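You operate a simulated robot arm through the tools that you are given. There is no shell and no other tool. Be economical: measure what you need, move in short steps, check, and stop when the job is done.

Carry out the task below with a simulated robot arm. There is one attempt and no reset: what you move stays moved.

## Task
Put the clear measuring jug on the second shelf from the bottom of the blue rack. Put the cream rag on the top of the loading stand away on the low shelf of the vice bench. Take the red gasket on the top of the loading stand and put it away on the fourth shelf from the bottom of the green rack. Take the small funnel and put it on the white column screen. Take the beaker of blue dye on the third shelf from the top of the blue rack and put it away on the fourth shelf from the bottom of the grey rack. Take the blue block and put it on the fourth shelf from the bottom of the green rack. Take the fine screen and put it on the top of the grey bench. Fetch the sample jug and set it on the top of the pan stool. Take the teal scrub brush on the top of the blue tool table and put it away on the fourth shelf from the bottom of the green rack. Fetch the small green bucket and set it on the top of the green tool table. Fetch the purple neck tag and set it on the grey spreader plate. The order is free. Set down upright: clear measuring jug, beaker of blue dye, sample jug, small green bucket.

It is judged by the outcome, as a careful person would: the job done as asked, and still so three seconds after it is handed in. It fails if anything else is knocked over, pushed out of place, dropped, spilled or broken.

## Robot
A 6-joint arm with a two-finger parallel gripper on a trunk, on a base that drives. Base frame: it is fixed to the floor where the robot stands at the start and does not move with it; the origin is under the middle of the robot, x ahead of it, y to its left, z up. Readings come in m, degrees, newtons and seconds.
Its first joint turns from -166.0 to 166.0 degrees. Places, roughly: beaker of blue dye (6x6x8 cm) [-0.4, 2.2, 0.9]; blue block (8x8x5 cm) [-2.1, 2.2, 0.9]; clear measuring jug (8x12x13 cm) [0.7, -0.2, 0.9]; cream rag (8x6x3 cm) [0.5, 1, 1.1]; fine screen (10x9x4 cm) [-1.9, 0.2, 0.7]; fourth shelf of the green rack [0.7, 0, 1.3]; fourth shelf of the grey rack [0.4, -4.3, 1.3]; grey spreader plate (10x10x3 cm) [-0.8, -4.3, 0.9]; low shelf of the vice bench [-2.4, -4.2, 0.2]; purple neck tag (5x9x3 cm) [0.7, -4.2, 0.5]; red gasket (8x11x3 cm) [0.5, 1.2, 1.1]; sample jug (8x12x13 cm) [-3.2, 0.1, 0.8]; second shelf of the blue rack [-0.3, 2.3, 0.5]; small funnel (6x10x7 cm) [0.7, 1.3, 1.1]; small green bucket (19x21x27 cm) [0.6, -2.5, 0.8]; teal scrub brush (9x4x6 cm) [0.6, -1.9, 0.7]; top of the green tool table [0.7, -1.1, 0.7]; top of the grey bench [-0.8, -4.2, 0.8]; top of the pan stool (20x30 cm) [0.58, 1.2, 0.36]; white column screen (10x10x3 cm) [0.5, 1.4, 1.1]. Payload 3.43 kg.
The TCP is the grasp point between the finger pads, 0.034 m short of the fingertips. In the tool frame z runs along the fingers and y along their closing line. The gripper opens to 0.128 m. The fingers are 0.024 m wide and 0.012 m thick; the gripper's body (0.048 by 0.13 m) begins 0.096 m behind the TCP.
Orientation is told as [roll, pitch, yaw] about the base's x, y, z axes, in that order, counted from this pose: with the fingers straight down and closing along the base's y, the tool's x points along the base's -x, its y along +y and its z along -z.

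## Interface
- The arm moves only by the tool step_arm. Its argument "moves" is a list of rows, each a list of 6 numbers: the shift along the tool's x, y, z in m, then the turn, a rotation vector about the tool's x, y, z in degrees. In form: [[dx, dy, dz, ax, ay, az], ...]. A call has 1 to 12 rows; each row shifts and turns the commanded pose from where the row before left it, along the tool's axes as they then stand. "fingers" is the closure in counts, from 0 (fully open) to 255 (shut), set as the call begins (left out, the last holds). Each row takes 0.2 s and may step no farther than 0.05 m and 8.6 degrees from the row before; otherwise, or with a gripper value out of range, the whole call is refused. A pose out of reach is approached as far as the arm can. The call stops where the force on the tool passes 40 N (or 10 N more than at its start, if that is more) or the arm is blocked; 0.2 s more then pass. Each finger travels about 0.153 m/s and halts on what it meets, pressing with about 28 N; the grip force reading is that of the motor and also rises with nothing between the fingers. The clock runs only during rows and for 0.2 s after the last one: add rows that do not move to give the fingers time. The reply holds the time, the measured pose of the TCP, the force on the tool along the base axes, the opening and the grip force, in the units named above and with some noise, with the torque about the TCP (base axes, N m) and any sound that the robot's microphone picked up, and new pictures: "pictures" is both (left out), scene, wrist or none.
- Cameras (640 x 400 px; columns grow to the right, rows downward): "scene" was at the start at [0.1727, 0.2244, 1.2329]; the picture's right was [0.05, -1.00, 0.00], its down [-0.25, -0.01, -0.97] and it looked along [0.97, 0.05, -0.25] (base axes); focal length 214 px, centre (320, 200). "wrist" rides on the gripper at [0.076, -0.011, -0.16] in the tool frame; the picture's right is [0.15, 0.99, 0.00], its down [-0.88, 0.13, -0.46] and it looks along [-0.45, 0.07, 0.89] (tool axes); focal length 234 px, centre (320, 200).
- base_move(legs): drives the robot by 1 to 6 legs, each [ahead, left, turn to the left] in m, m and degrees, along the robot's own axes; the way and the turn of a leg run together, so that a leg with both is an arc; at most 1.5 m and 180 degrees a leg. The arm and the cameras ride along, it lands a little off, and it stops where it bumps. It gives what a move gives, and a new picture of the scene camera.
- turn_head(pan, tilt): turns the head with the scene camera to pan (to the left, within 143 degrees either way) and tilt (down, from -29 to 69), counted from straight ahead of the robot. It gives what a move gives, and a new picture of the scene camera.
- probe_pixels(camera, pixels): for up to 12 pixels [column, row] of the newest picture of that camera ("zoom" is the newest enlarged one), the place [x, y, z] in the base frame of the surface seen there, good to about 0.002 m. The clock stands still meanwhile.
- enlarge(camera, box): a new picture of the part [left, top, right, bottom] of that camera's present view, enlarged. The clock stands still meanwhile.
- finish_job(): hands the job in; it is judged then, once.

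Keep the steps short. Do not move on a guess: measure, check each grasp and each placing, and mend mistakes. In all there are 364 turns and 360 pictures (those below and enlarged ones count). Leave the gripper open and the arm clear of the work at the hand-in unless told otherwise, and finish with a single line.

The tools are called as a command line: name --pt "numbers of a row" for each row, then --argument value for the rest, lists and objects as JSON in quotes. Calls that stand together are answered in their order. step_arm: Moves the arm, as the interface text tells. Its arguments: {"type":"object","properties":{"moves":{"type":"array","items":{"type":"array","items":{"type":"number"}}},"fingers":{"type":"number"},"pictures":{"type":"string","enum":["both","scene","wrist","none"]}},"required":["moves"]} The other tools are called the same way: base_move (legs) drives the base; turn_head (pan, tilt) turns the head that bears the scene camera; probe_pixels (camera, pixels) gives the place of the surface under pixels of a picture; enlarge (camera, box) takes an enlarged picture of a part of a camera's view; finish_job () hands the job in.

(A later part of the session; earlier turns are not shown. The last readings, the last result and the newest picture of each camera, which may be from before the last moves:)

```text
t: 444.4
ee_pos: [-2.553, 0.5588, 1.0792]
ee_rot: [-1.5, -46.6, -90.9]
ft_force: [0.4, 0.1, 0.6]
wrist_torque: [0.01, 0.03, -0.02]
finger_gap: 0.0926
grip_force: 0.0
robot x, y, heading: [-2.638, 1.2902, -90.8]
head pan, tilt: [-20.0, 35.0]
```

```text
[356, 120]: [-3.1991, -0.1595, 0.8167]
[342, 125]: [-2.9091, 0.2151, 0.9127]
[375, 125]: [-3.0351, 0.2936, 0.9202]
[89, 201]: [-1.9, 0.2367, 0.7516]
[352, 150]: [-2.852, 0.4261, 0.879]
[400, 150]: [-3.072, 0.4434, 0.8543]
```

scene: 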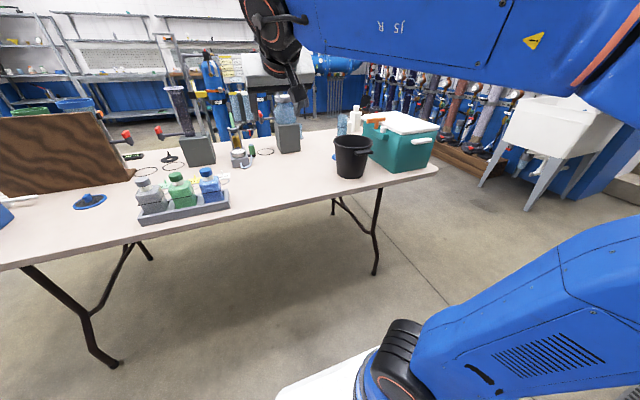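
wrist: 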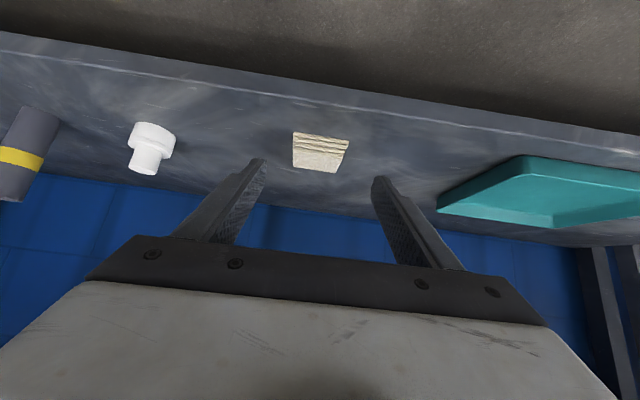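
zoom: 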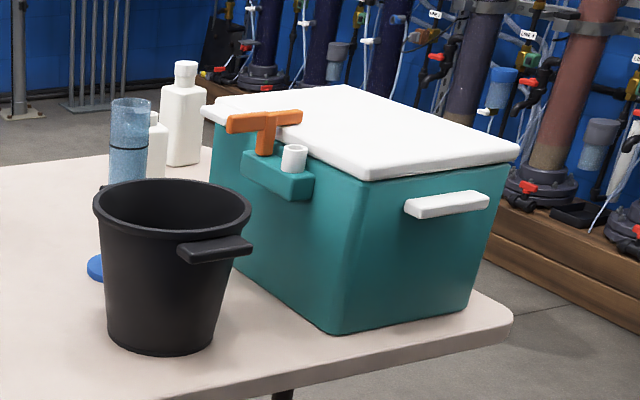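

Sample jug is probably hidden behind the cooler. Move right 0.45 m, raise, and look with the wrist camera.

base_move --legs '[[0, -0.45, 0]]'

step_arm --pt "-0.0346 0 -0.0333 0 0 0" --pt "-0.0346 0 -0.0333 0 0 0" --pt "-0.0346 0 -0.0333 0 0 0" --pt "-0.0346 0 -0.0333 0 0 0" --pt "0 0 0 0 0 0" --fingers 0 --pictures "wrist"

```text
t: 447.1
ee_pos: [-3.0056, 0.5656, 1.08]
ee_rot: [-1.5, -46.6, -91.1]
ft_force: [-0.8, 0.1, -0.4]
wrist_torque: [-0.02, -0.04, -0.01]
finger_gap: 0.093
grip_force: 0.1
robot x, y, heading: [-3.0892, 1.2985, -91.1]
head pan, tilt: [-20.0, 35.0]
```

scene: 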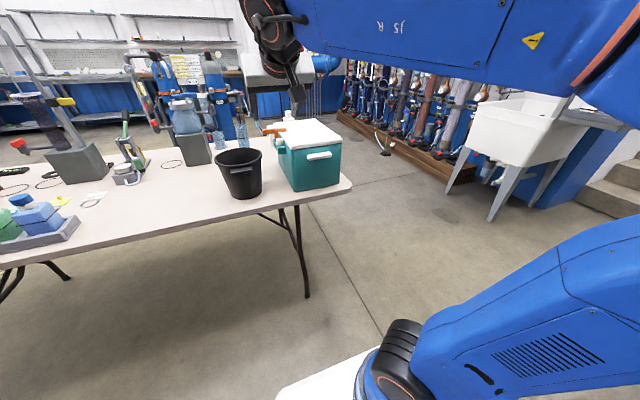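

```text
t: 448.4
ee_pos: [-3.0004, 0.5692, 1.2726]
ee_rot: [-1.5, -46.6, -91.2]
ft_force: [1.0, 0.2, 0.3]
wrist_torque: [-0.01, 0.03, -0.03]
finger_gap: 0.1282
grip_force: 0.0
robot x, y, heading: [-3.0875, 1.2992, -91.3]
head pan, tilt: [-20.0, 35.0]
```

wrist: 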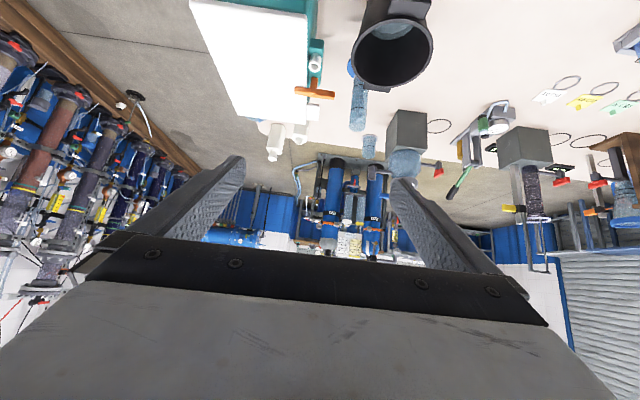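

enlarge --camera "wrist" --box '[250, 60, 450, 190]'

probe_pixels --camera "wrist" --pixels '[[275, 140], [300, 132], [358, 110], [370, 145], [370, 137], [290, 110], [320, 130], [404, 160]]'

```text
3.08 times, centred on (350, 125) of wrist
```

zoom: 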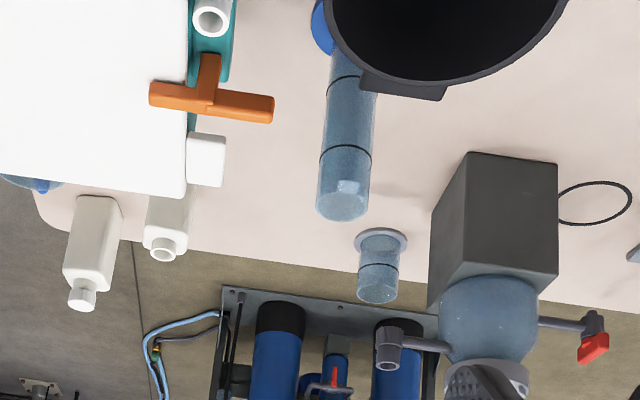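

```text
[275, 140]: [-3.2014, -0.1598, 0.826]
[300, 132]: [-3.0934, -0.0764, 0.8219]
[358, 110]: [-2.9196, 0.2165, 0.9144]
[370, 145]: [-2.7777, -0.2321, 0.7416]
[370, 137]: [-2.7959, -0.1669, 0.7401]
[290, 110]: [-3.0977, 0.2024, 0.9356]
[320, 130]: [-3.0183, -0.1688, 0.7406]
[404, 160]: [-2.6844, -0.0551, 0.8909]
```

The jug peeks out behind the cooler at wrist (256,118). Get a clearer view by shifting right 0.3 m.

base_move --legs '[[0, -0.3, 0]]'

step_arm --pt "0 0 0 0 0 0" --pictures "wrist"

enlarge --camera "scene" --box '[100, 90, 360, 250]'

```text
t: 450.4
ee_pos: [-3.2996, 0.5732, 1.2718]
ee_rot: [-1.5, -46.6, -91.1]
ft_force: [-0.3, 1.1, -0.7]
wrist_torque: [-0.02, -0.02, 0.03]
finger_gap: 0.1277
grip_force: 0.0
robot x, y, heading: [-3.3849, 1.3036, -91.0]
head pan, tilt: [-20.0, 35.0]
```

scene: 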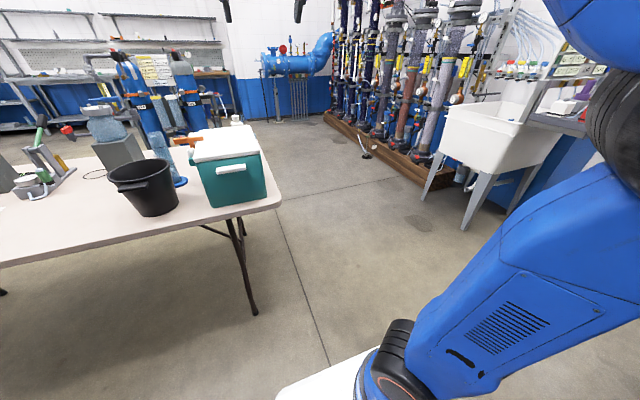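

```text
t: 450.8
ee_pos: [-3.3002, 0.5733, 1.2717]
ee_rot: [-1.6, -46.7, -91.1]
ft_force: [0.8, -0.8, 0.0]
wrist_torque: [0.02, -0.03, 0.02]
finger_gap: 0.1279
grip_force: 0.0
robot x, y, heading: [-3.3892, 1.3061, -91.0]
head pan, tilt: [-20.0, 35.0]
```

wrist: 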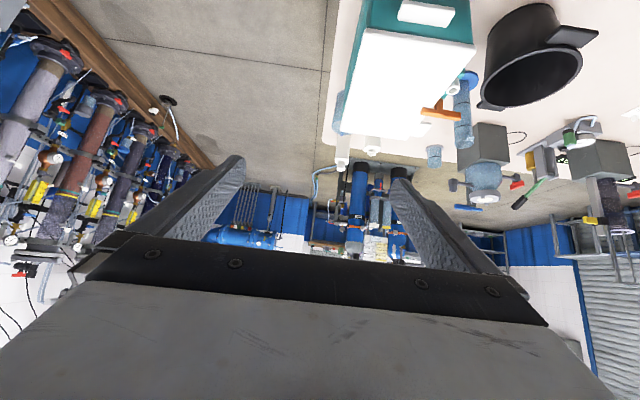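

```text
2.46 times, centred on (230, 170) of scene
```

zoom: 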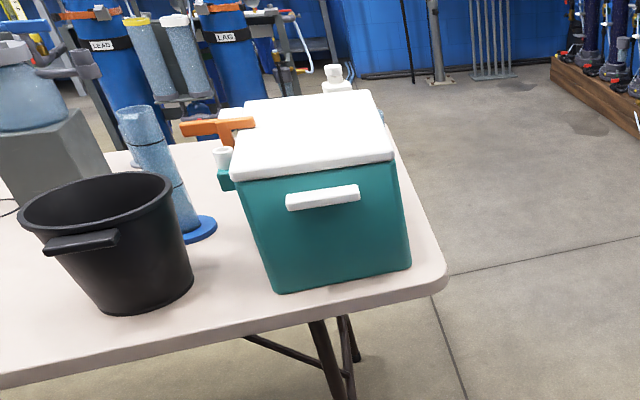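

probe_pixels --camera "scene" --pixels '[[425, 200], [464, 228], [400, 170], [360, 135], [280, 205], [250, 150]]'

probe_pixels --camera "wrist" --pixels '[[338, 108], [340, 95], [336, 125], [330, 115], [344, 115], [330, 90]]'

enlarge --camera "wrist" --box '[300, 70, 400, 170]'

```text
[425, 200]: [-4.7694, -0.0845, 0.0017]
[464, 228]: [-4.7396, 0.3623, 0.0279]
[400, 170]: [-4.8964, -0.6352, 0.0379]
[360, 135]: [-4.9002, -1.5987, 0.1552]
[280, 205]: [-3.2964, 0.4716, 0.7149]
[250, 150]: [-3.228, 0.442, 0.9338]
```

```text
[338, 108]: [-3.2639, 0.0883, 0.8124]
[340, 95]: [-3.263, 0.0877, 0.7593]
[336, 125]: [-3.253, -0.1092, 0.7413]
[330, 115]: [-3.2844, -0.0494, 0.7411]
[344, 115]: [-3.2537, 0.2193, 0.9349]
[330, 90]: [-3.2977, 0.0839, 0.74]
```

```text
4.00 times, centred on (350, 120) of wrist
```

zoom: 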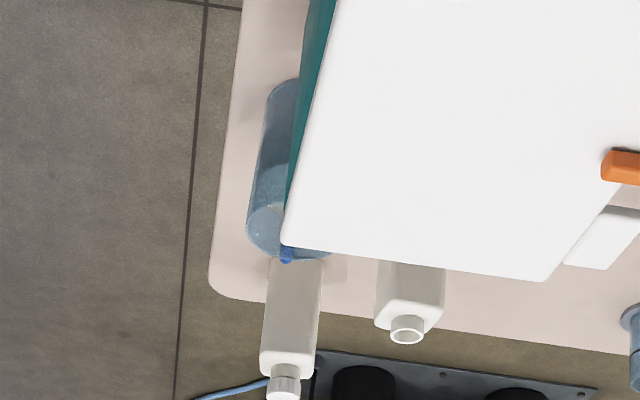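

Jug ≈(-3.225, 0.09), handle toward -y, tucked behind the cooler. I'll grip it from above (vertical hand, closing along x), reaching over the cooler. Turn the hand vertical first.

step_arm --pt "0 0 0 0 6.7 0" --pt "0 0 0 0 6.7 0" --pt "0 0 0 0 6.7 0" --pt "0 0 0 0 6.7 0" --pt "0 0 0 0 6.7 0" --pt "0 0 0 0 6.7 0" --pt "0 0 0 0 6.5 0" --pt "0 0 0.04 0 0 0" --pt "0 0 0.04 0 0 0" --pt "0 0 0 0 0 0" --pictures "none"

base_move --legs '[[0, 0.07, 1], [0.28, 0, 0]]'

step_arm --pt "-0.03 0 0 0 0 0" --pt "-0.03 0 0 0 0 0" --pt "0 0 0 0 0 0" --pictures "wrist"

```text
t: 453.0
ee_pos: [-3.2703, 0.5683, 1.2023]
ee_rot: [-6.6, -19.2, -91.9]
ft_force: [-0.5, 0.1, 1.0]
wrist_torque: [0.0, 0.03, 0.04]
finger_gap: 0.1277
grip_force: 0.0
out of reach, approached as far as the arm can: row 3, 4, 5, 6, 7, 8, 9
robot x, y, heading: [-3.3896, 1.3035, -91.1]
head pan, tilt: [-20.0, 35.0]
```

```text
t: 455.6
ee_pos: [-3.19, 0.2881, 1.2031]
ee_rot: [-6.5, -19.4, -90.9]
ft_force: [-1.1, -0.2, -0.6]
wrist_torque: [0.03, -0.04, 0.03]
finger_gap: 0.128
grip_force: 0.0
robot x, y, heading: [-3.3142, 1.021, -89.9]
head pan, tilt: [-20.0, 35.0]
```

scene: 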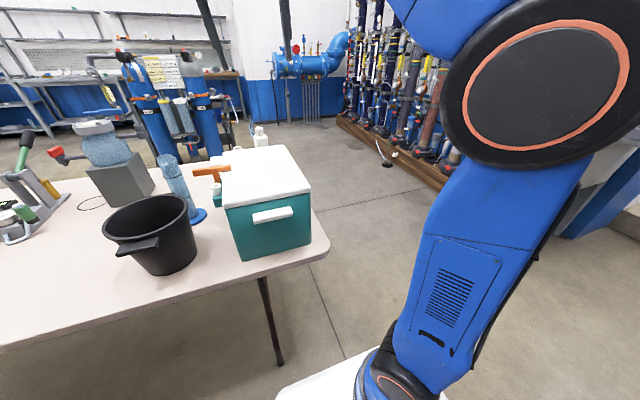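

```text
t: 456.4
ee_pos: [-3.189, 0.2302, 1.2223]
ee_rot: [-7.0, -19.5, -90.8]
ft_force: [0.0, -0.5, -0.1]
wrist_torque: [0.0, 0.02, 0.02]
finger_gap: 0.128
grip_force: 0.0
robot x, y, heading: [-3.3184, 1.0172, -90.2]
head pan, tilt: [-20.0, 35.0]
```

wrist: 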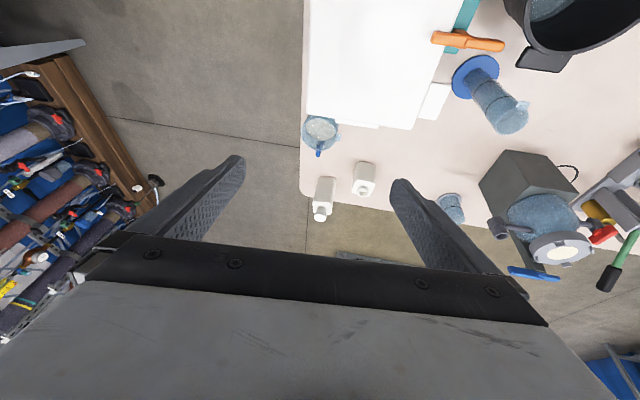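

Jug now visible from above at (320,130), handle to the south. Measure.

enlarge --camera "wrist" --box '[280, 100, 380, 160]'

probe_pixels --camera "wrist" --pixels '[[305, 130], [337, 130], [320, 118], [320, 143], [319, 152], [320, 130], [345, 124], [380, 127], [326, 215], [363, 180]]'

```text
6.40 times, centred on (330, 130) of wrist
```

zoom: 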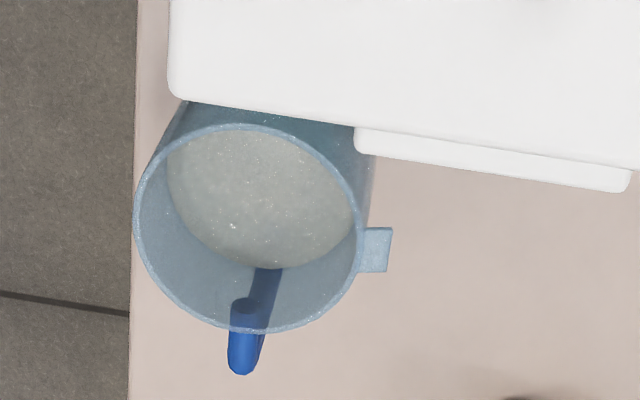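

```text
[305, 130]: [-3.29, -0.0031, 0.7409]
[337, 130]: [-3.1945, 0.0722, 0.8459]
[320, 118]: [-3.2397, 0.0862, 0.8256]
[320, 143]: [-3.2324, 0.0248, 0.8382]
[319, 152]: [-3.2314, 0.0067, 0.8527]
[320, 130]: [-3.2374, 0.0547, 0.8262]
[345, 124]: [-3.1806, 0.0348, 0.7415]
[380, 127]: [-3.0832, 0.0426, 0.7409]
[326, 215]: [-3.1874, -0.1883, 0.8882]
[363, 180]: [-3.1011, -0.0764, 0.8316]
```

Jug centre ≈(-3.234,0.085); handle south, spout east. I'll go down vertically with the jaws turned 45° (closing NE–SW) to avoid both. Position above first.

step_arm --pt "-0.0162 -0.0034 0.0425 0 0 0" --pt "-0.0162 -0.0034 0.0425 0 0 0" --pt "-0.0162 -0.0034 0.0425 0 0 0" --pt "-0.0162 -0.0034 0.0425 0 0 0" --pt "0 0 0 -2.3 6.5 0" --pt "0 0 0 -2.3 6.5 0" --pt "0 0 0 -2.3 6.5 0" --pt "0 0 0 0 0 0" --pictures "none"

step_arm --pt "0 0 0 0 0 -8" --pt "0 0 0 0 0 -8" --pt "0 0 0 0 0 -8" --pt "0 0 0 0 0 -8" --pt "0 0 0 0 0 -8" --pt "0 0 0 0 0 -8" --pt "0 0 0 0 0 0" --pictures "wrist"

```text
t: 458.2
ee_pos: [-3.1781, 0.1266, 1.107]
ee_rot: [-13.8, -5.8, -92.9]
ft_force: [0.2, 0.0, -0.2]
wrist_torque: [-0.03, -0.01, -0.01]
finger_gap: 0.1281
grip_force: 0.0
out of reach, approached as far as the arm can: row 1, 2, 3, 4, 5, 6, 7
robot x, y, heading: [-3.3189, 1.0216, -90.1]
head pan, tilt: [-20.0, 35.0]
```

```text
t: 459.8
ee_pos: [-3.1709, 0.133, 1.1016]
ee_rot: [-15.0, -2.1, -77.8]
ft_force: [-0.2, -0.1, 0.1]
wrist_torque: [-0.02, 0.03, -0.01]
finger_gap: 0.1281
grip_force: 0.0
out of reach, approached as far as the arm can: row 2, 3, 4, 5, 6
robot x, y, heading: [-3.3166, 1.02, -90.2]
head pan, tilt: [-20.0, 35.0]
```

wrist: 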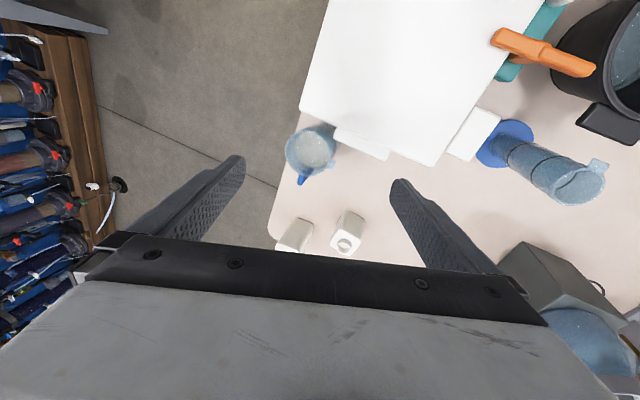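

The wrist is limited in that turning sense; turn the other way (closing NW–SE) instead.

step_arm --pt "0 0 0 0 0 8" --pt "0 0 0 0 0 8" --pt "0 0 0 0 0 8" --pt "0 0 0 0 0 8" --pt "0 0 0 0 0 8" --pt "0 0 0 0 0 8" --pt "0 0 0 0 0 8" --pt "0 0 0 0 0 0" --pictures "none"

```text
t: 461.6
ee_pos: [-3.1701, 0.134, 1.1016]
ee_rot: [-6.7, -13.7, -133.5]
ft_force: [0.6, 0.7, -1.0]
wrist_torque: [0.02, -0.02, -0.04]
finger_gap: 0.1282
grip_force: 0.0
robot x, y, heading: [-3.3162, 1.0188, -90.1]
head pan, tilt: [-20.0, 35.0]
```

step_arm --pt "0 0 0 -3.3 6.95 0" --pt "0 0 0 -3.3 6.95 0" --pt "-0.0265 -0.0042 0 0 0 0" --pt "-0.0265 -0.0042 0.02 0 0 0" --pt "-0.0265 -0.0042 0.02 0 0 0" --pt "0 0 0 0 0 0" --pictures "wrist"

```text
t: 463.0
ee_pos: [-3.241, 0.0813, 1.0832]
ee_rot: [-6.9, -13.8, -133.2]
ft_force: [0.3, 0.4, -0.1]
wrist_torque: [-0.03, -0.01, -0.02]
finger_gap: 0.1279
grip_force: 0.0
out of reach, approached as far as the arm can: row 1, 2
robot x, y, heading: [-3.3137, 1.0236, -90.1]
head pan, tilt: [-20.0, 35.0]
```

wrist: 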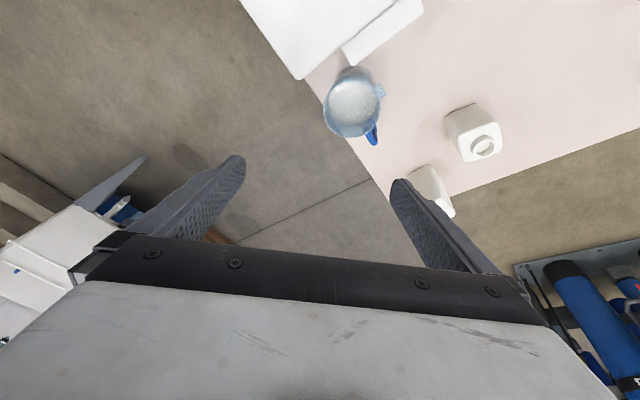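

step_arm --pt "0.0105 0.005 0.0435 0 0 0" --pt "0.0105 0.005 0.0435 0 0 0" --pt "0 0 0 -3.3 6.95 0" --pt "0 0 0 -3.3 6.95 0" --pt "0 0 0 0 0 0" --pictures "wrist"

```text
t: 464.2
ee_pos: [-3.2409, 0.0833, 0.9931]
ee_rot: [-7.2, -14.4, -133.2]
ft_force: [0.6, -0.1, -0.4]
wrist_torque: [-0.01, 0.0, -0.03]
finger_gap: 0.1281
grip_force: 0.1
out of reach, approached as far as the arm can: row 3, 4
robot x, y, heading: [-3.3218, 1.0188, -90.0]
head pan, tilt: [-20.0, 35.0]
```

wrist: 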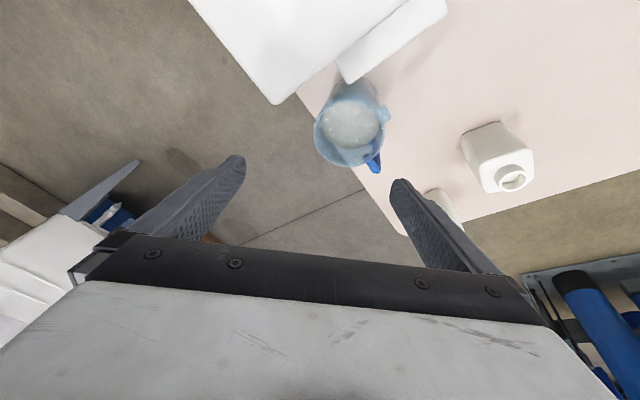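

step_arm --pt "0 0 0 -3.4 0 0" --pt "0 0 0 -3.4 0 0" --pt "0 0 0 0 0 0" --pictures "none"

step_arm --pt "0 0 0 0 5 0" --pt "0 0 0 0 5 0" --pt "0 0 0 0 0 0" --pictures "none"

```text
t: 465.0
ee_pos: [-3.2384, 0.0845, 0.9913]
ee_rot: [-2.0, -17.4, -133.2]
ft_force: [-0.5, -0.3, 0.5]
wrist_torque: [0.02, 0.0, 0.03]
finger_gap: 0.1283
grip_force: 0.0
out of reach, approached as far as the arm can: row 2
robot x, y, heading: [-3.3175, 1.0189, -90.2]
head pan, tilt: [-20.0, 35.0]
```

```text
t: 465.8
ee_pos: [-3.2351, 0.0855, 0.9923]
ee_rot: [-5.2, -15.5, -133.1]
ft_force: [0.3, -0.4, 0.0]
wrist_torque: [0.03, -0.01, 0.02]
finger_gap: 0.1279
grip_force: 0.0
out of reach, approached as far as the arm can: row 1, 2
robot x, y, heading: [-3.3155, 1.0211, -90.1]
head pan, tilt: [-20.0, 35.0]
```

probe_pixels --camera "scene" --pixels '[[278, 360], [270, 310], [262, 280], [300, 380]]'

```text
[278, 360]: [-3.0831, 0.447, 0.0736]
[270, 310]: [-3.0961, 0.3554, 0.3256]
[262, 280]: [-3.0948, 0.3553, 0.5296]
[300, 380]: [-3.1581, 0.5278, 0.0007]
```

Leg foot is at (-3.08,0.45); I can move 7 cm nearer and slightly right. Then try to straighten the hand.

base_move --legs '[[0.08, -0.06, 0]]'

step_arm --pt "0.04 -0.015 0.02 0 0 0" --pt "0.04 0.0 0.02 0 0 0" --pt "0 0 0 -2 5 0" --pt "0 0 0 -2 5 0" --pt "0 0 0 -1 5 0" --pt "0 0 0 0 0 0" --pictures "wrist"

```text
t: 466.9
ee_pos: [-3.2971, 0.0049, 0.9923]
ee_rot: [-5.1, -15.5, -133.2]
ft_force: [0.2, -0.4, -0.1]
wrist_torque: [-0.02, -0.01, 0.01]
finger_gap: 0.1281
grip_force: 0.1
robot x, y, heading: [-3.3811, 0.9449, -90.4]
head pan, tilt: [-20.0, 35.0]
```

scene: 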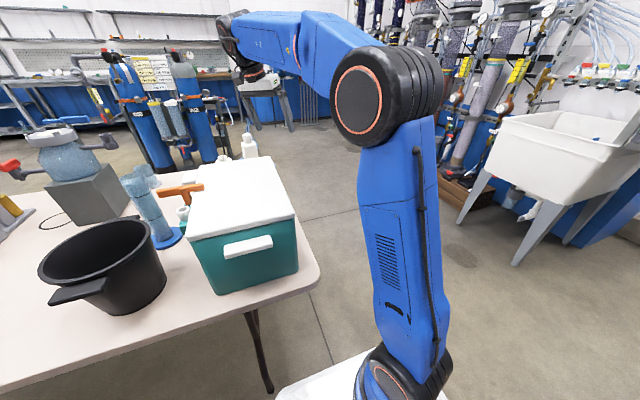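

```text
t: 468.3
ee_pos: [-3.2641, 0.0662, 0.9322]
ee_rot: [-5.5, -15.2, -133.2]
ft_force: [0.6, 0.6, 0.0]
wrist_torque: [-0.02, 0.04, 0.03]
finger_gap: 0.1279
grip_force: 0.1
out of reach, approached as far as the arm can: row 3, 4, 5
robot x, y, heading: [-3.3802, 0.9376, -90.5]
head pan, tilt: [-20.0, 35.0]
```

wrist: 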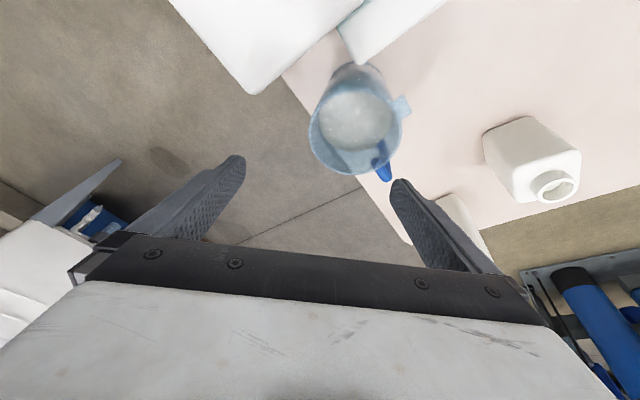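

The lean can't be removed, but a 15° lean about the closing axis is acceptable. Check the cooler's latch position beside the camera path.

probe_pixels --camera "wrist" --pixels '[[365, 45], [395, 20], [350, 40], [250, 85], [340, 25], [355, 150], [312, 140], [388, 165], [404, 105]]'

```text
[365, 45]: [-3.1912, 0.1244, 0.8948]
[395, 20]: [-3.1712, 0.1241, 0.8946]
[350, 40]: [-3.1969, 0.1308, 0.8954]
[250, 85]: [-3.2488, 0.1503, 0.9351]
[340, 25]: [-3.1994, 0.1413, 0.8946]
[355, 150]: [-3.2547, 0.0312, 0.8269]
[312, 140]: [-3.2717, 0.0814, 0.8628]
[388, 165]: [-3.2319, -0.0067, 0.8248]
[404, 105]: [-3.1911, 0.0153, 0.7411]
```

Lid corner is at (-3.249,0.150,0.935) — keep the hand higher: TCP z≈0.85. Centre over the jug first.

step_arm --pt "0.0165 0.0058 -0.005 0 0 0" --pt "0.0165 0.0058 -0.005 0 0 0" --pt "0 0 0 0 0 0" --pictures "wrist"

probe_pixels --camera "wrist" --pixels '[[330, 150], [280, 120], [335, 170], [360, 165], [375, 110], [300, 70]]'

```text
t: 469.1
ee_pos: [-3.2331, 0.0824, 0.9349]
ee_rot: [-5.5, -15.2, -133.2]
ft_force: [-0.1, -0.8, 0.1]
wrist_torque: [0.02, 0.01, 0.0]
finger_gap: 0.1278
grip_force: 0.0
robot x, y, heading: [-3.3766, 0.9411, -90.3]
head pan, tilt: [-20.0, 35.0]
```

wrist: 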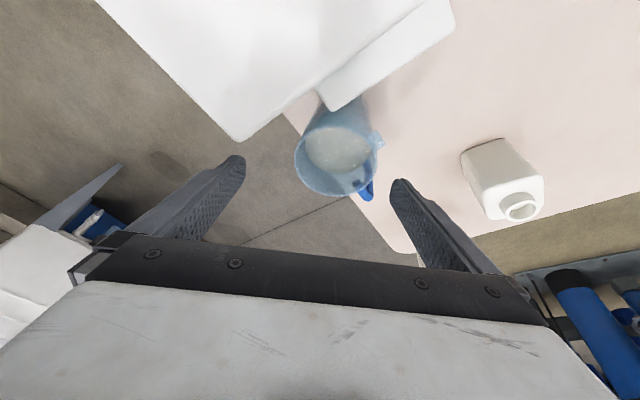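

```text
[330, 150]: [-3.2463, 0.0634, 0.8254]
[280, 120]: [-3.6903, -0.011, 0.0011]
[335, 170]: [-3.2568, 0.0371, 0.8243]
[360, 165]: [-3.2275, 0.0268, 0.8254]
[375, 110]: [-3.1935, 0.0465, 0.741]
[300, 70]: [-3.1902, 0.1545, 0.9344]
```

enlarge --camera "wrist" --box '[280, 90, 400, 210]'

probe_pixels --camera "wrist" --pixels '[[308, 150], [368, 150], [338, 131], [337, 171], [295, 165], [376, 160], [331, 197], [366, 198], [372, 190]]'

```text
3.33 times, centred on (340, 150) of wrist
```

zoom: 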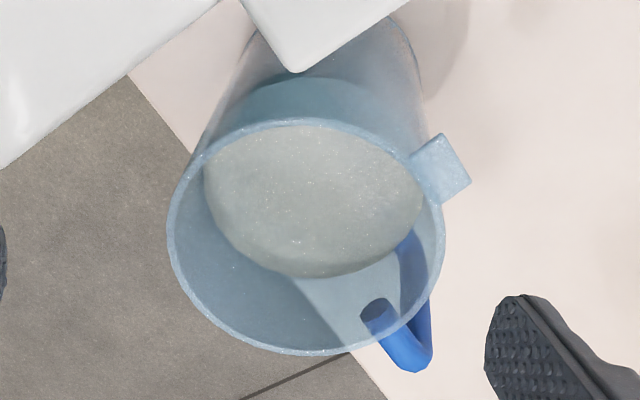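

```text
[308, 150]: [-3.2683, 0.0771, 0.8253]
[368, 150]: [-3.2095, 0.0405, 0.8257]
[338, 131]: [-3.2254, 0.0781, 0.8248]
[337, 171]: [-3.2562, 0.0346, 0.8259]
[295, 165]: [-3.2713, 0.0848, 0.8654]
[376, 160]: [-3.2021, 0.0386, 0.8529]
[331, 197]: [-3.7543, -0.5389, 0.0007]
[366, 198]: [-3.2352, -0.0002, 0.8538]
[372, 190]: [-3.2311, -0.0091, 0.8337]
```

Recomputed jug centre ≈(-3.236,0.064). Shift there, then descend to 0.85.

step_arm --pt "-0.0153 0.0109 0.003 0 0 0" --pt "0.0054 0.0019 0.0197 0 0 0" --pt "0 0 0 0 0 0" --pictures "wrist"

enlarge --camera "wrist" --box '[220, 90, 420, 230]'

```text
t: 469.9
ee_pos: [-3.2364, 0.0639, 0.9137]
ee_rot: [-5.4, -15.1, -133.2]
ft_force: [-0.7, -0.3, 0.1]
wrist_torque: [0.02, -0.01, 0.01]
finger_gap: 0.1281
grip_force: 0.1
robot x, y, heading: [-3.3766, 0.9381, -90.1]
head pan, tilt: [-20.0, 35.0]
```

wrist: 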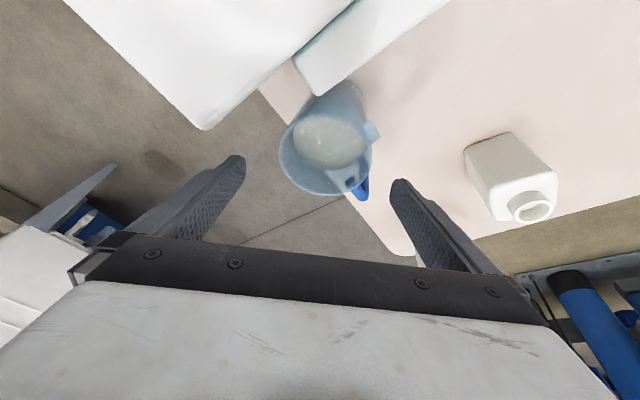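

```text
2.86 times, centred on (320, 160) of wrist
```

zoom: 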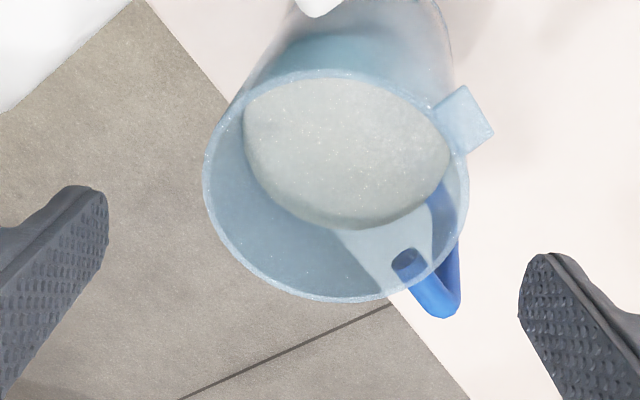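

Alignment good. Descend 6.4 cm.

step_arm --pt "0.0056 0.002 0.0205 0 0 0" --pt "0.0056 0.002 0.0205 0 0 0" --pt "0.0056 0.002 0.0205 0 0 0" --pt "0 0 0 0 0 0" --pictures "wrist"

```text
t: 470.9
ee_pos: [-3.2358, 0.0636, 0.8498]
ee_rot: [-5.4, -15.2, -133.2]
ft_force: [0.0, 0.0, 0.3]
wrist_torque: [-0.01, 0.0, -0.03]
finger_gap: 0.128
grip_force: 0.1
robot x, y, heading: [-3.3769, 0.9385, -90.2]
head pan, tilt: [-20.0, 35.0]
```

wrist: 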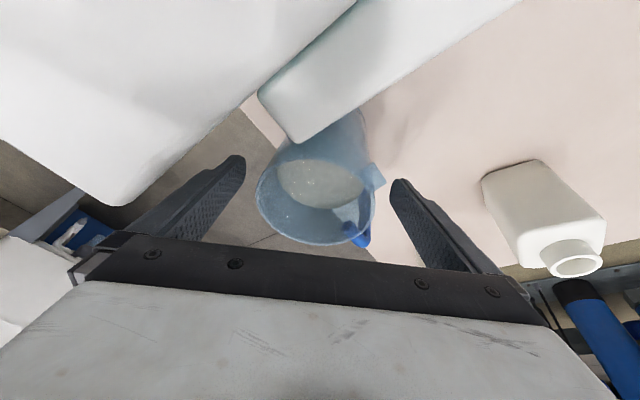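

Rim is centred between the fingers. Close.

step_arm --pt "0 0 0 0 0 0" --pt "0 0 0 0 0 0" --pt "0 0 0 0 0 0" --fingers 255 --pictures "wrist"

```text
t: 471.7
ee_pos: [-3.2347, 0.0633, 0.8503]
ee_rot: [-5.4, -15.2, -133.1]
ft_force: [0.8, -2.4, 4.0]
wrist_torque: [-0.35, -0.22, 0.0]
finger_gap: 0.0791
grip_force: 28.3
robot x, y, heading: [-3.3792, 0.9387, -90.3]
head pan, tilt: [-20.0, 35.0]
```

wrist: 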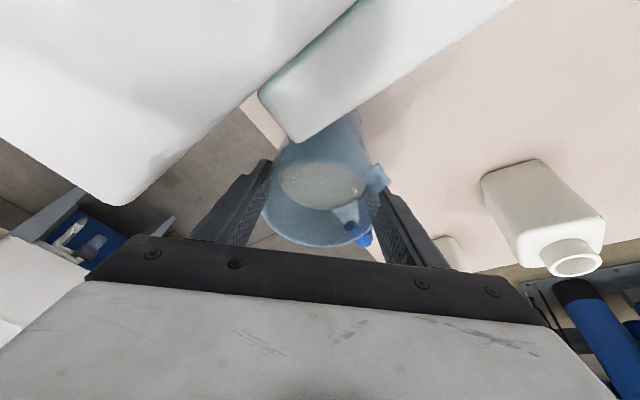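

Held. Lift very slowly and watch for slip.

step_arm --pt "-0.0005 -0.0002 -0.002 0 0 0" --pt "-0.0008 -0.0003 -0.003 0 0 0" --pt "-0.001 -0.0004 -0.004 0 0 0" --pt "-0.001 -0.0004 -0.004 0 0 0" --pt "-0.001 -0.0004 -0.004 0 0 0" --pt "-0.001 -0.0004 -0.004 0 0 0" --pt "-0.001 -0.0004 -0.004 0 0 0" --pt "-0.001 -0.0004 -0.004 0 0 0" --pt "0 0 0 0 0 0" --pictures "wrist"

```text
t: 473.7
ee_pos: [-3.2344, 0.0635, 0.8807]
ee_rot: [-5.5, -15.2, -133.1]
ft_force: [-0.5, -0.6, -1.2]
wrist_torque: [-0.01, -0.02, 0.01]
finger_gap: 0.0788
grip_force: 27.8
robot x, y, heading: [-3.3785, 0.9393, -90.3]
head pan, tilt: [-20.0, 35.0]
```

wrist: 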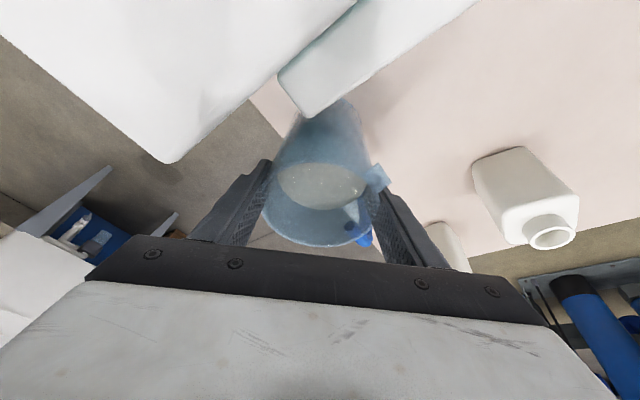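

No slip. Continue up to clear the cooler.

step_arm --pt "-0.0026 -0.0009 -0.0096 0 0 0" --pt "-0.004 -0.0014 -0.0148 0 0 0" --pt "-0.0052 -0.0018 -0.0192 0 0 0" --pt "-0.0052 -0.0018 -0.0192 0 0 0" --pt "-0.0052 -0.0018 -0.0192 0 0 0" --pt "-0.0052 -0.0018 -0.0192 0 0 0" --pt "-0.0052 -0.0018 -0.0192 0 0 0" --pt "-0.0052 -0.0018 -0.0192 0 0 0" --pt "-0.0052 -0.0018 -0.0192 0 0 0" --pt "-0.0052 -0.0018 -0.0192 0 0 0" --pt "-0.0026 -0.0009 -0.0096 0 0 0" --pt "0 0 0 0 0 0" --pictures "both"

```text
t: 476.3
ee_pos: [-3.2349, 0.0643, 1.0746]
ee_rot: [-5.5, -15.2, -133.2]
ft_force: [0.3, -0.9, -1.7]
wrist_torque: [-0.01, -0.02, 0.01]
finger_gap: 0.0787
grip_force: 27.3
robot x, y, heading: [-3.3773, 0.9372, -90.3]
head pan, tilt: [-20.0, 35.0]
```

scene: 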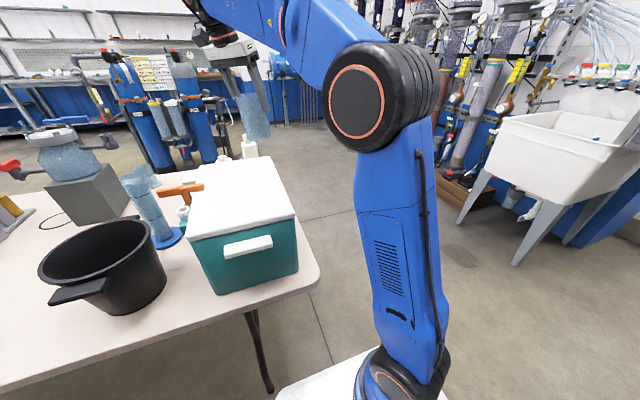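
wrist: 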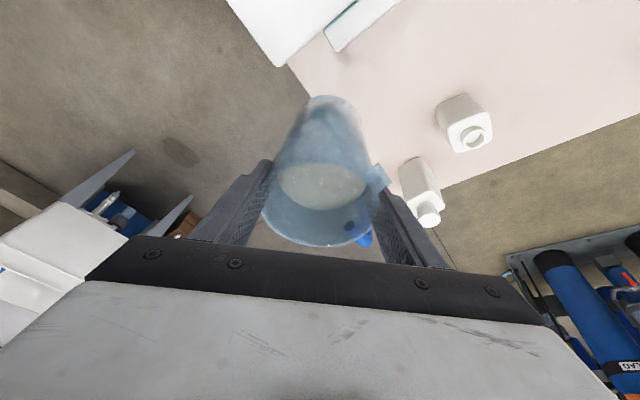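

step_arm --pt "-0.0052 -0.0018 -0.0192 0 0 0" --pt "-0.0052 -0.0018 -0.0192 0 0 0" --pt "0 0 0 0 0 0" --pictures "none"

base_move --legs '[[-0.35, 0, 0], [0, 1.3, 0], [0, 1.3, 0]]'

```text
t: 477.1
ee_pos: [-3.2339, 0.0651, 1.1144]
ee_rot: [-5.5, -15.2, -133.2]
ft_force: [-0.1, -0.2, -2.2]
wrist_torque: [-0.01, -0.01, 0.01]
finger_gap: 0.079
grip_force: 28.3
robot x, y, heading: [-3.3774, 0.9386, -90.4]
head pan, tilt: [-20.0, 35.0]
```

```text
t: 491.6
ee_pos: [-0.6112, 0.4424, 1.1141]
ee_rot: [-5.5, -15.2, -131.7]
ft_force: [0.0, 1.0, -2.4]
wrist_torque: [-0.04, 0.01, 0.02]
finger_gap: 0.0787
grip_force: 27.9
robot x, y, heading: [-0.7765, 1.3113, -88.7]
head pan, tilt: [-20.0, 35.0]
```

scene: 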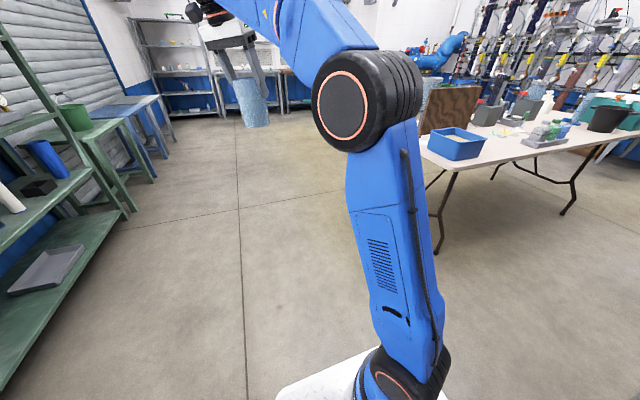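

Jug safe. Turn to face the stool under the loading stand and measure.

base_move --legs '[[0, 0, 88.7]]'

turn_head --pan 0 --tilt 35

probe_pixels --camera "scene" --pixels '[[345, 240], [330, 220], [360, 220], [345, 200], [330, 230], [375, 235], [310, 180], [390, 180], [345, 270], [320, 100]]'

```text
t: 495.8
ee_pos: [0.1, 1.4535, 1.115]
ee_rot: [-5.5, -15.2, -43.5]
ft_force: [0.0, -0.1, -1.5]
wrist_torque: [-0.03, 0.01, -0.02]
finger_gap: 0.0788
grip_force: 27.9
robot x, y, heading: [-0.7762, 1.3105, -0.6]
head pan, tilt: [-20.0, 35.0]
```

scene: 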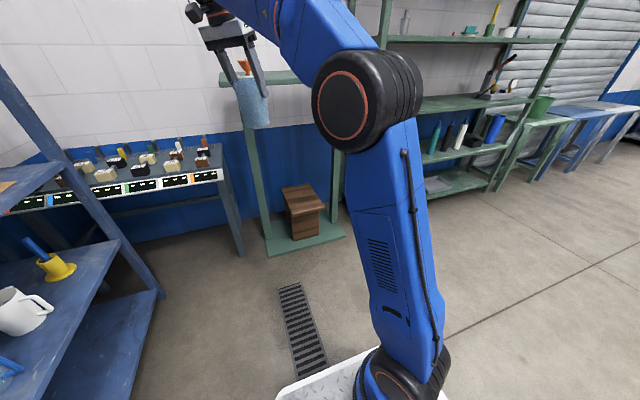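

```text
t: 496.6
ee_pos: [0.0986, 1.454, 1.114]
ee_rot: [-5.5, -15.1, -43.4]
ft_force: [-0.1, -0.1, -1.2]
wrist_torque: [0.05, 0.01, 0.0]
finger_gap: 0.0788
grip_force: 27.8
robot x, y, heading: [-0.7742, 1.3105, -0.3]
head pan, tilt: [0.0, 35.0]
```

scene: 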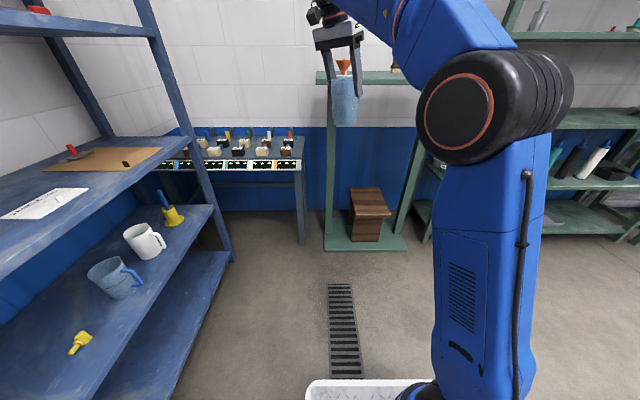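

```text
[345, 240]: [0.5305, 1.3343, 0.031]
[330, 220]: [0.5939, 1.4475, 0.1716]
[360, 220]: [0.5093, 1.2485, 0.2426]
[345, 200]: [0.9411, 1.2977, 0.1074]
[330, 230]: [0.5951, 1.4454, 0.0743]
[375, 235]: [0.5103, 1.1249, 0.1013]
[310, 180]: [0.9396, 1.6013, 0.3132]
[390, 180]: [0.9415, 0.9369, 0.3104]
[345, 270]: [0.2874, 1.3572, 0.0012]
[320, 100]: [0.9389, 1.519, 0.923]
```

probe_pixels --camera "scene" --pixels '[[370, 213], [355, 205], [388, 213], [357, 190], [380, 190], [370, 200], [352, 212], [400, 200], [335, 195], [350, 85], [410, 83]]'

enlarge --camera "scene" --box '[310, 60, 430, 260]'

```text
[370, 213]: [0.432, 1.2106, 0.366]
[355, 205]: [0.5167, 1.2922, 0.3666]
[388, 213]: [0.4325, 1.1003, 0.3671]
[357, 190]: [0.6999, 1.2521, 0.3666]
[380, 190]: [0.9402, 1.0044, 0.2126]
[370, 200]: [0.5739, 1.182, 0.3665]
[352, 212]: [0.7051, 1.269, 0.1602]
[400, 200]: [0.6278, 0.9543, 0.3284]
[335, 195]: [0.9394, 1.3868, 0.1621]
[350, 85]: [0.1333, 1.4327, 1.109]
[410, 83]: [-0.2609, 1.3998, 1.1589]
```

```text
2.00 times, centred on (370, 160) of scene
```

zoom: 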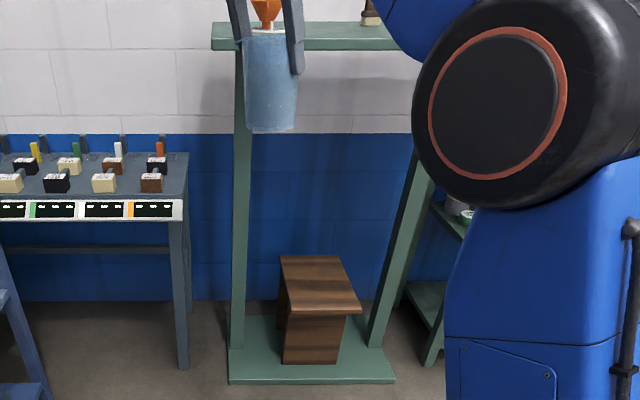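

Stool top z 0.3667, x 0.43–0.72, y ≈1.09–1.29. Lower the jug in free space first.

step_arm --pt "0.006 0.0021 0.022 0 0 0" --pt "0.0118 0.0042 0.0432 0 0 0" --pt "0.0118 0.0042 0.0432 0 0 0" --pt "0.0118 0.0042 0.0432 0 0 0" --pt "0.0118 0.0042 0.0432 0 0 0" --pt "0.0118 0.0042 0.0432 0 0 0" --pt "0.0118 0.0042 0.0432 0 0 0" --pt "0.0118 0.0042 0.0432 0 0 0" --pt "0.0118 0.0042 0.0432 0 0 0" --pt "0.0118 0.0042 0.0432 0 0 0" --pt "0.0118 0.0042 0.0432 0 0 0" --pt "0 0 0 0 0 0" --pictures "both"

```text
t: 499.2
ee_pos: [0.0998, 1.4553, 0.6428]
ee_rot: [-5.5, -15.2, -43.5]
ft_force: [0.3, 0.1, -1.9]
wrist_torque: [0.03, 0.0, -0.01]
finger_gap: 0.0787
grip_force: 28.1
robot x, y, heading: [-0.7736, 1.3109, -0.2]
head pan, tilt: [0.0, 35.0]
```

scene: 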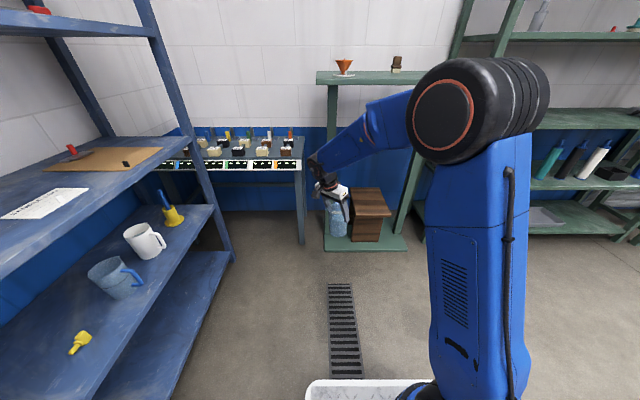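
wrist: 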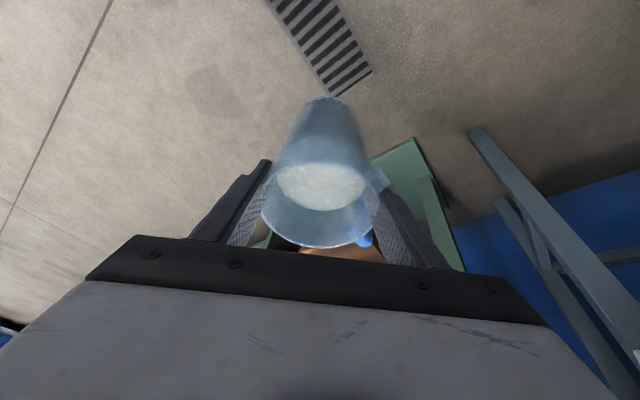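

probe_pixels --camera "scene" --pixels '[[405, 95], [370, 115], [340, 140], [318, 160], [425, 85]]'

```text
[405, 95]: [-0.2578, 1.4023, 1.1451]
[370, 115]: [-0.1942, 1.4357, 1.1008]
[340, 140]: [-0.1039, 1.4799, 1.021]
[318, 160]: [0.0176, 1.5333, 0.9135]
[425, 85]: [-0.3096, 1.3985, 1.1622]
```

Forearm stays below the stand top. Drive the jug over the stool.

base_move --legs '[[0, -0.265, 0], [0.43, 0, 0]]'

step_arm --pt "0.008 0.0028 0.0288 0 0 0" --pt "0.008 0.0028 0.0288 0 0 0" --pt "0.008 0.0028 0.0288 0 0 0" --pt "0.008 0.0028 0.0288 0 0 0" --pt "0 0 0 0 0 0" --pictures "both"

```text
t: 503.3
ee_pos: [0.5257, 1.1865, 0.6426]
ee_rot: [-5.5, -15.2, -43.4]
ft_force: [0.3, -0.3, -2.6]
wrist_torque: [0.01, 0.0, 0.01]
finger_gap: 0.0784
grip_force: 28.1
robot x, y, heading: [-0.3513, 1.0456, -0.4]
head pan, tilt: [0.0, 35.0]
```

scene: 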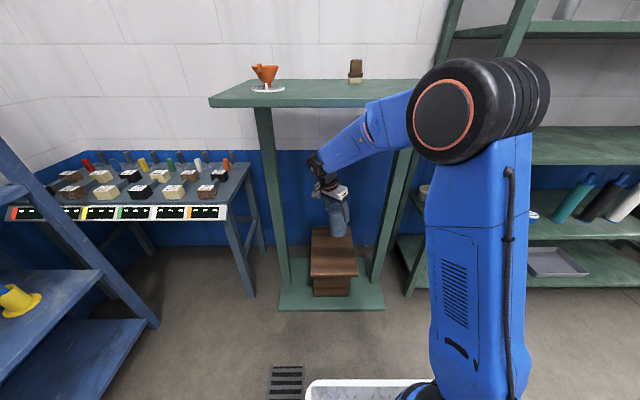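

```text
t: 504.5
ee_pos: [0.5266, 1.186, 0.5221]
ee_rot: [-5.5, -15.1, -43.4]
ft_force: [-0.3, -0.2, -1.6]
wrist_torque: [0.02, -0.01, 0.0]
finger_gap: 0.0786
grip_force: 27.5
robot x, y, heading: [-0.3536, 1.0423, -0.7]
head pan, tilt: [0.0, 35.0]
```

scene: 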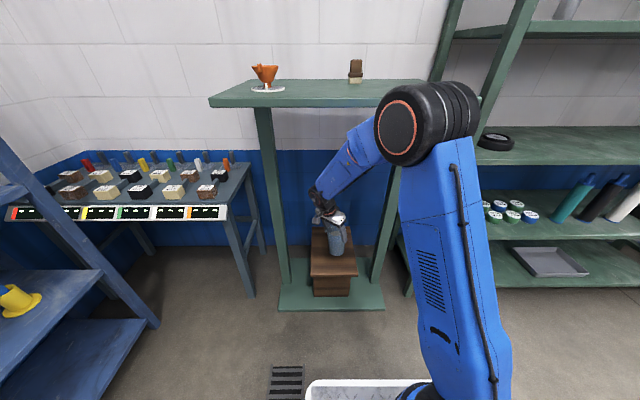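
wrist: 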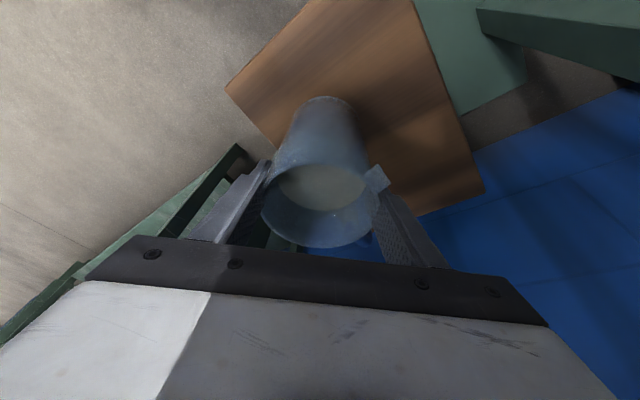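

probe_pixels --camera "wrist" --pixels '[[250, 100], [265, 128], [235, 88], [420, 205], [480, 190], [300, 90], [415, 20]]'

```text
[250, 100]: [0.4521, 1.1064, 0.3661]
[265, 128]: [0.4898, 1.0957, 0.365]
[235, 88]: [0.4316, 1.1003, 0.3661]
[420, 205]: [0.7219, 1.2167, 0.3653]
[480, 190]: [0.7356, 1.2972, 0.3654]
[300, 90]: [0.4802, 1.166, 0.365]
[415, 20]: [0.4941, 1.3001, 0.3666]
```

Jug is well within the stool top. Lower to contact.

step_arm --pt "0.004 0.0014 0.0144 0 0 0" --pt "0.0034 0.0012 0.0125 0 0 0" --pt "0.0018 0.0007 0.0067 0 0 0" --pt "0.0008 0.0003 0.003 0 0 0" --pt "0 0 0 0 0 0" --pictures "none"

step_arm --pt "0.0005 0.0002 0.002 0 0 0" --pt "0.0005 0.0002 0.002 0 0 0" --pt "0 0 0 0 0 0" --pictures "none"

```text
t: 505.7
ee_pos: [0.5259, 1.186, 0.4838]
ee_rot: [-5.6, -15.2, -43.4]
ft_force: [0.0, -0.4, -2.6]
wrist_torque: [-0.01, -0.01, 0.03]
finger_gap: 0.0789
grip_force: 27.9
robot x, y, heading: [-0.3496, 1.0439, -0.3]
head pan, tilt: [0.0, 35.0]
```

```text
t: 506.5
ee_pos: [0.5251, 1.1875, 0.479]
ee_rot: [-5.6, -15.1, -43.4]
ft_force: [0.5, -0.2, -2.7]
wrist_torque: [0.04, -0.01, -0.01]
finger_gap: 0.0789
grip_force: 28.5
robot x, y, heading: [-0.3524, 1.0475, -0.6]
head pan, tilt: [0.0, 35.0]
```

step_arm --pt "0.0005 0.0002 0.002 0 0 0" --pt "0.0003 0.0001 0.001 0 0 0" --pt "0 0 0 0 0 0" --pictures "none"

step_arm --pt "0.0003 0.0001 0.001 0 0 0" --pt "0.0003 0.0001 0.001 0 0 0" --pt "0 0 0 0 0 0" --pictures "none"

```text
t: 507.3
ee_pos: [0.5255, 1.1878, 0.4774]
ee_rot: [-5.5, -15.2, -43.4]
ft_force: [-0.8, 0.2, -1.8]
wrist_torque: [-0.03, 0.04, 0.03]
finger_gap: 0.079
grip_force: 28.0
robot x, y, heading: [-0.3487, 1.0442, -0.5]
head pan, tilt: [0.0, 35.0]
```

```text
t: 508.1
ee_pos: [0.5244, 1.187, 0.4758]
ee_rot: [-5.3, -15.3, -43.4]
ft_force: [-3.5, -0.9, 14.8]
wrist_torque: [0.36, 0.02, 0.07]
finger_gap: 0.079
grip_force: 27.9
robot x, y, heading: [-0.3491, 1.0432, -0.5]
head pan, tilt: [0.0, 35.0]
```

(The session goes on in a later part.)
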